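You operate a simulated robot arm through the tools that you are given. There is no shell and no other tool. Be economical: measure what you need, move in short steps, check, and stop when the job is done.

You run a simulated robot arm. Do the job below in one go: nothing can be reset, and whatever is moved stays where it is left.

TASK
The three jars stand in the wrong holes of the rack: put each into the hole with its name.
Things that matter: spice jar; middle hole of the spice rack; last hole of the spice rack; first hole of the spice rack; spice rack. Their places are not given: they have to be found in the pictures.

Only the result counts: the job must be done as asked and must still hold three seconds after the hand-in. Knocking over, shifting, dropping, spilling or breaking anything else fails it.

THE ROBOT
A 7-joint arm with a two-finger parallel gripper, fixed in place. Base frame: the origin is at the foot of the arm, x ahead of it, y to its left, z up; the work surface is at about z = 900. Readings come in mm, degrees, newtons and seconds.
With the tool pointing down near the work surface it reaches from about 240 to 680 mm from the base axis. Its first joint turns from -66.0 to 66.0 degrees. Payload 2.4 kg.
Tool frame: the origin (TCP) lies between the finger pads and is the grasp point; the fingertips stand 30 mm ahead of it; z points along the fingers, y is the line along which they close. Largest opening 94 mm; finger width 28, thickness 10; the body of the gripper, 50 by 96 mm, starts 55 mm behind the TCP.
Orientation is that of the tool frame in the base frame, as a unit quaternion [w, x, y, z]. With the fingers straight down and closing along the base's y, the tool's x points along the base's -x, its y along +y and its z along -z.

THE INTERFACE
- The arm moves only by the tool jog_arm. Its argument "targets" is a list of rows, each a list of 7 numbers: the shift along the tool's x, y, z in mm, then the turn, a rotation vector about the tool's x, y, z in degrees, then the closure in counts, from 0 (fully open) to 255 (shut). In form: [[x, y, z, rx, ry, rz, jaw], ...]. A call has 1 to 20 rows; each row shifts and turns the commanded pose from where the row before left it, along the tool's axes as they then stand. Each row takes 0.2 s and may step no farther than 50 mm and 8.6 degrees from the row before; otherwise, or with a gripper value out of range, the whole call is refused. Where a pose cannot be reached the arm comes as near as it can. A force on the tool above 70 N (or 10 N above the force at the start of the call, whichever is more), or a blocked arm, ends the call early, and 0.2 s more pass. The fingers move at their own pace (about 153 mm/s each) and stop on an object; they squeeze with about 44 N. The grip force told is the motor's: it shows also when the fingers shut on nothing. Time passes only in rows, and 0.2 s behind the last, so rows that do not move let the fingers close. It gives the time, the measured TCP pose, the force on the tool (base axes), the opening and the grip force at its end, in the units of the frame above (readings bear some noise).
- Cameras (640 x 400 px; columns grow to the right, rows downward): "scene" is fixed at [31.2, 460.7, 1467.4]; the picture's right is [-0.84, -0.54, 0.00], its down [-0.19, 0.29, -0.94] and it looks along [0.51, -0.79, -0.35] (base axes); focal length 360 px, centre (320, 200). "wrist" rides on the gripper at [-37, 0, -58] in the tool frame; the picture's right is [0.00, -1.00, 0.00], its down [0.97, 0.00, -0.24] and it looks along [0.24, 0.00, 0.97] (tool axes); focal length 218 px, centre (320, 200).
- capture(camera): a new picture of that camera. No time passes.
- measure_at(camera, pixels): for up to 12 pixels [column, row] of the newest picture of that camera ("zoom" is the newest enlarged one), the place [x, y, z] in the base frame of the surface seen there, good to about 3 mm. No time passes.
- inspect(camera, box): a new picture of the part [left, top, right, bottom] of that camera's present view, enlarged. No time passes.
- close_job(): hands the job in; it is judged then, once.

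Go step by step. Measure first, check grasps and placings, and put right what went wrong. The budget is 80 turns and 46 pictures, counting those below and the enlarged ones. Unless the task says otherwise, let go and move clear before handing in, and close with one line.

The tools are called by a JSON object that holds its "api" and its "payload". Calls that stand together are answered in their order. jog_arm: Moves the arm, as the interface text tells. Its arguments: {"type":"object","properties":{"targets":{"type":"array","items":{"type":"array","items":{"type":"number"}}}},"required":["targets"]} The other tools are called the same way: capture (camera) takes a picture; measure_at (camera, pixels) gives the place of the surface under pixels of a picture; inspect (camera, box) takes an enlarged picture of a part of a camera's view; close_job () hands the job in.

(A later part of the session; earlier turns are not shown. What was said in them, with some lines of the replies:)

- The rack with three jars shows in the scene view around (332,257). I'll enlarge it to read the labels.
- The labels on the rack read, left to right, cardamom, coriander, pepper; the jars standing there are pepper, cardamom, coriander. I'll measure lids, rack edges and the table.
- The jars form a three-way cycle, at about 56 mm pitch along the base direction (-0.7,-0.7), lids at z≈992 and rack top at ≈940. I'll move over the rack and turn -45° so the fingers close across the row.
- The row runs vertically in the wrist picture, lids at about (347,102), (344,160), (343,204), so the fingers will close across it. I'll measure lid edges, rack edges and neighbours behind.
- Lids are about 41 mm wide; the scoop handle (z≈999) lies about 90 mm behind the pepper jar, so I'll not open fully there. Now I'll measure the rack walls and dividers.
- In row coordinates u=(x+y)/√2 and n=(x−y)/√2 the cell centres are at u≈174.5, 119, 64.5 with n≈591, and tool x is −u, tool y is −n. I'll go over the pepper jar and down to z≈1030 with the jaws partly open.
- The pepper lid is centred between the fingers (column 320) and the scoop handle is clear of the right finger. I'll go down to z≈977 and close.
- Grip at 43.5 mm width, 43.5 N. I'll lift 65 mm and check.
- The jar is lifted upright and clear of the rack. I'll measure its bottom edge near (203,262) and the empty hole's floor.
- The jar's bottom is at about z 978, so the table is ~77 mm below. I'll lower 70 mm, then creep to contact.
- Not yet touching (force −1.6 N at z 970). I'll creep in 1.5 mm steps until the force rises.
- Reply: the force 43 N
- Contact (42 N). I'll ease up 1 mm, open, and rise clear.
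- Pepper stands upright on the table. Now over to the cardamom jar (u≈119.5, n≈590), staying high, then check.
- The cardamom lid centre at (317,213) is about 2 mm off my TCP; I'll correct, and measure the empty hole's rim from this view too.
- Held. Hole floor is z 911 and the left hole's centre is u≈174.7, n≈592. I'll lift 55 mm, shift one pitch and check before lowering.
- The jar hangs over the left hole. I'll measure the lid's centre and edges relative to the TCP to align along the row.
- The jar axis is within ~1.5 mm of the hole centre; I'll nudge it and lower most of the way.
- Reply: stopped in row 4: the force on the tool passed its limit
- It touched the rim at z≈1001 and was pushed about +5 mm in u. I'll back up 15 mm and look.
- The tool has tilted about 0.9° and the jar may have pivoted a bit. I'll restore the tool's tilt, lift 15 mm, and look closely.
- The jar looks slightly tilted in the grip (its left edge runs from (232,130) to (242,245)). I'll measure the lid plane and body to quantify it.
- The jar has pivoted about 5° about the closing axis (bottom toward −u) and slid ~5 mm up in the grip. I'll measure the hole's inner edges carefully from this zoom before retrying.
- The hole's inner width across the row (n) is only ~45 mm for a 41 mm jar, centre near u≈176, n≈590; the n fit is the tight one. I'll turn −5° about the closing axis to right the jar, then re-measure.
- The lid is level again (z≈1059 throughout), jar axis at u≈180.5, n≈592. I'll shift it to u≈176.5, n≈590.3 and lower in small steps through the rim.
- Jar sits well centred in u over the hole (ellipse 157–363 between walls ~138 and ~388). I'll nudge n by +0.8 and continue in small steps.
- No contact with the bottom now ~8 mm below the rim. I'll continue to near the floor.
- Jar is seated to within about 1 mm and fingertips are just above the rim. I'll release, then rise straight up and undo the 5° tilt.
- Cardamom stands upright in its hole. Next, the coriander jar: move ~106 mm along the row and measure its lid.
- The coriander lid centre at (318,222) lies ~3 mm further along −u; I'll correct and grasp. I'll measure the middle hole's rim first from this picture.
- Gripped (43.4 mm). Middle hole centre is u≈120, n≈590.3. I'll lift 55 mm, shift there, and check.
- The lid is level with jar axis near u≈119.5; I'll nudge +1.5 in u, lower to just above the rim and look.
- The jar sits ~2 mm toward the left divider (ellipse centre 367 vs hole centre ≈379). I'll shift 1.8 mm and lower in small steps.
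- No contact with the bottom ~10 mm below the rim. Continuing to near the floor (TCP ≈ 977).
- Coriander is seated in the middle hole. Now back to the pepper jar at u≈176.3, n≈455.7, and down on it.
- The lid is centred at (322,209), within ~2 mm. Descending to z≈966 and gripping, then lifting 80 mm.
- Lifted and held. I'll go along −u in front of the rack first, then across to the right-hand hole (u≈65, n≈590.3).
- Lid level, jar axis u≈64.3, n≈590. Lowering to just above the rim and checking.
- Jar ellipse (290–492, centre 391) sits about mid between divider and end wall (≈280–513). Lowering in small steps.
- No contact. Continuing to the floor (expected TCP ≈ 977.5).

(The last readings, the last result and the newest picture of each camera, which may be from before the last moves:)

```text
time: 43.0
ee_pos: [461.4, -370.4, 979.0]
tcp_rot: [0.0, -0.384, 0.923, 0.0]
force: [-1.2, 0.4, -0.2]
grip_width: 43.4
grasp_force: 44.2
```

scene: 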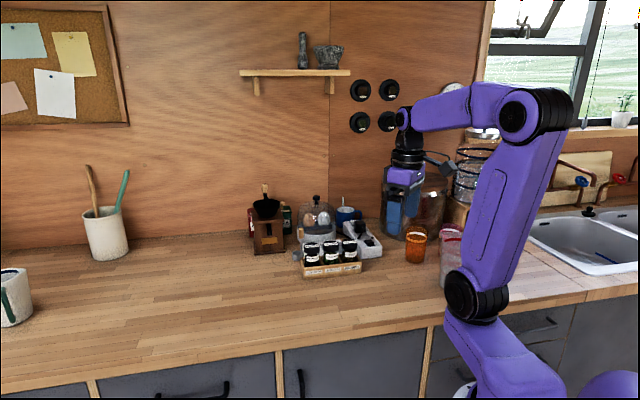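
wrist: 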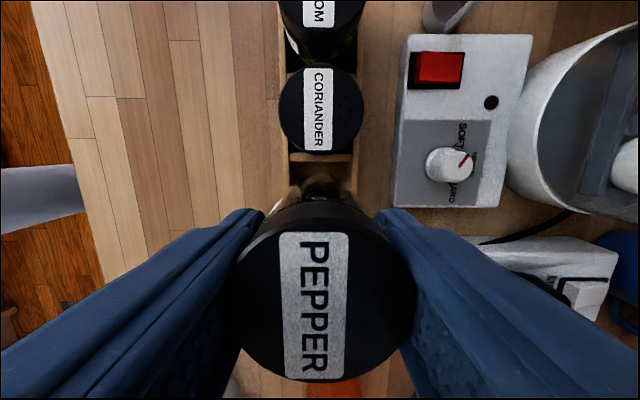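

{"api": "jog_arm", "payload": {"targets": [[0, 0, 1.3, 0, 0, 0, 255], [0, 0, 0, 0, 0, 0, 160], [0, 0, 0, 0, 0, 0, 50], [0, 0, 0, 0, 0, 0, 50], [0, 0, -25, 0, 0, 0, 50], [0, 0, -40, 0, 0, 0, 50], [0, 0, -45, 0, 0, 0, 50], [0, 0, -45, 0, 0, 0, 50], [0, 0, 0, 0, 0, 0, 50]]}}

{"api": "inspect", "payload": {"camera": "scene", "box": [270, 210, 400, 291]}}

{"api": "capture", "payload": {"camera": "wrist"}}

```text
time: 45.0
ee_pos: [460.8, -375.8, 1132.4]
tcp_rot: [0.0, -0.385, 0.923, 0.0]
force: [0.0, 0.3, -0.7]
grip_width: 75.6
grasp_force: 0.1
```

```text
4.92 times, centred on (335, 250) of scene
```

zoom: 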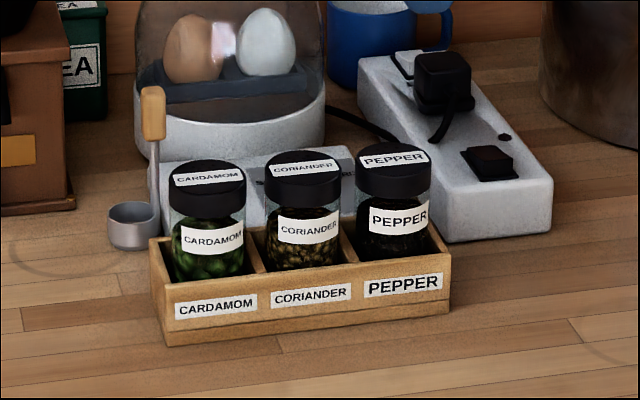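

```text
12 pictures are left
```

wrist: 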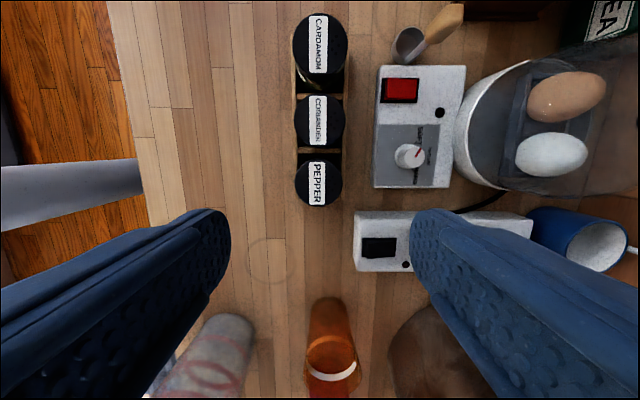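

All three jars stand upright over their matching labels, the rack has not moved, and the gripper is clear. I'm handing in.

{"api": "close_job", "payload": {}}

```text
The job is handed in.
```

The job is handed in: cardamom, coriander and pepper each stand upright in the hole with their name. The cardamom jar touched the rim of its hole on the first try and tilted slightly in the grip. I straightened it and seated it on the second try, and the last pictures show the rack and everything around it undisturbed.
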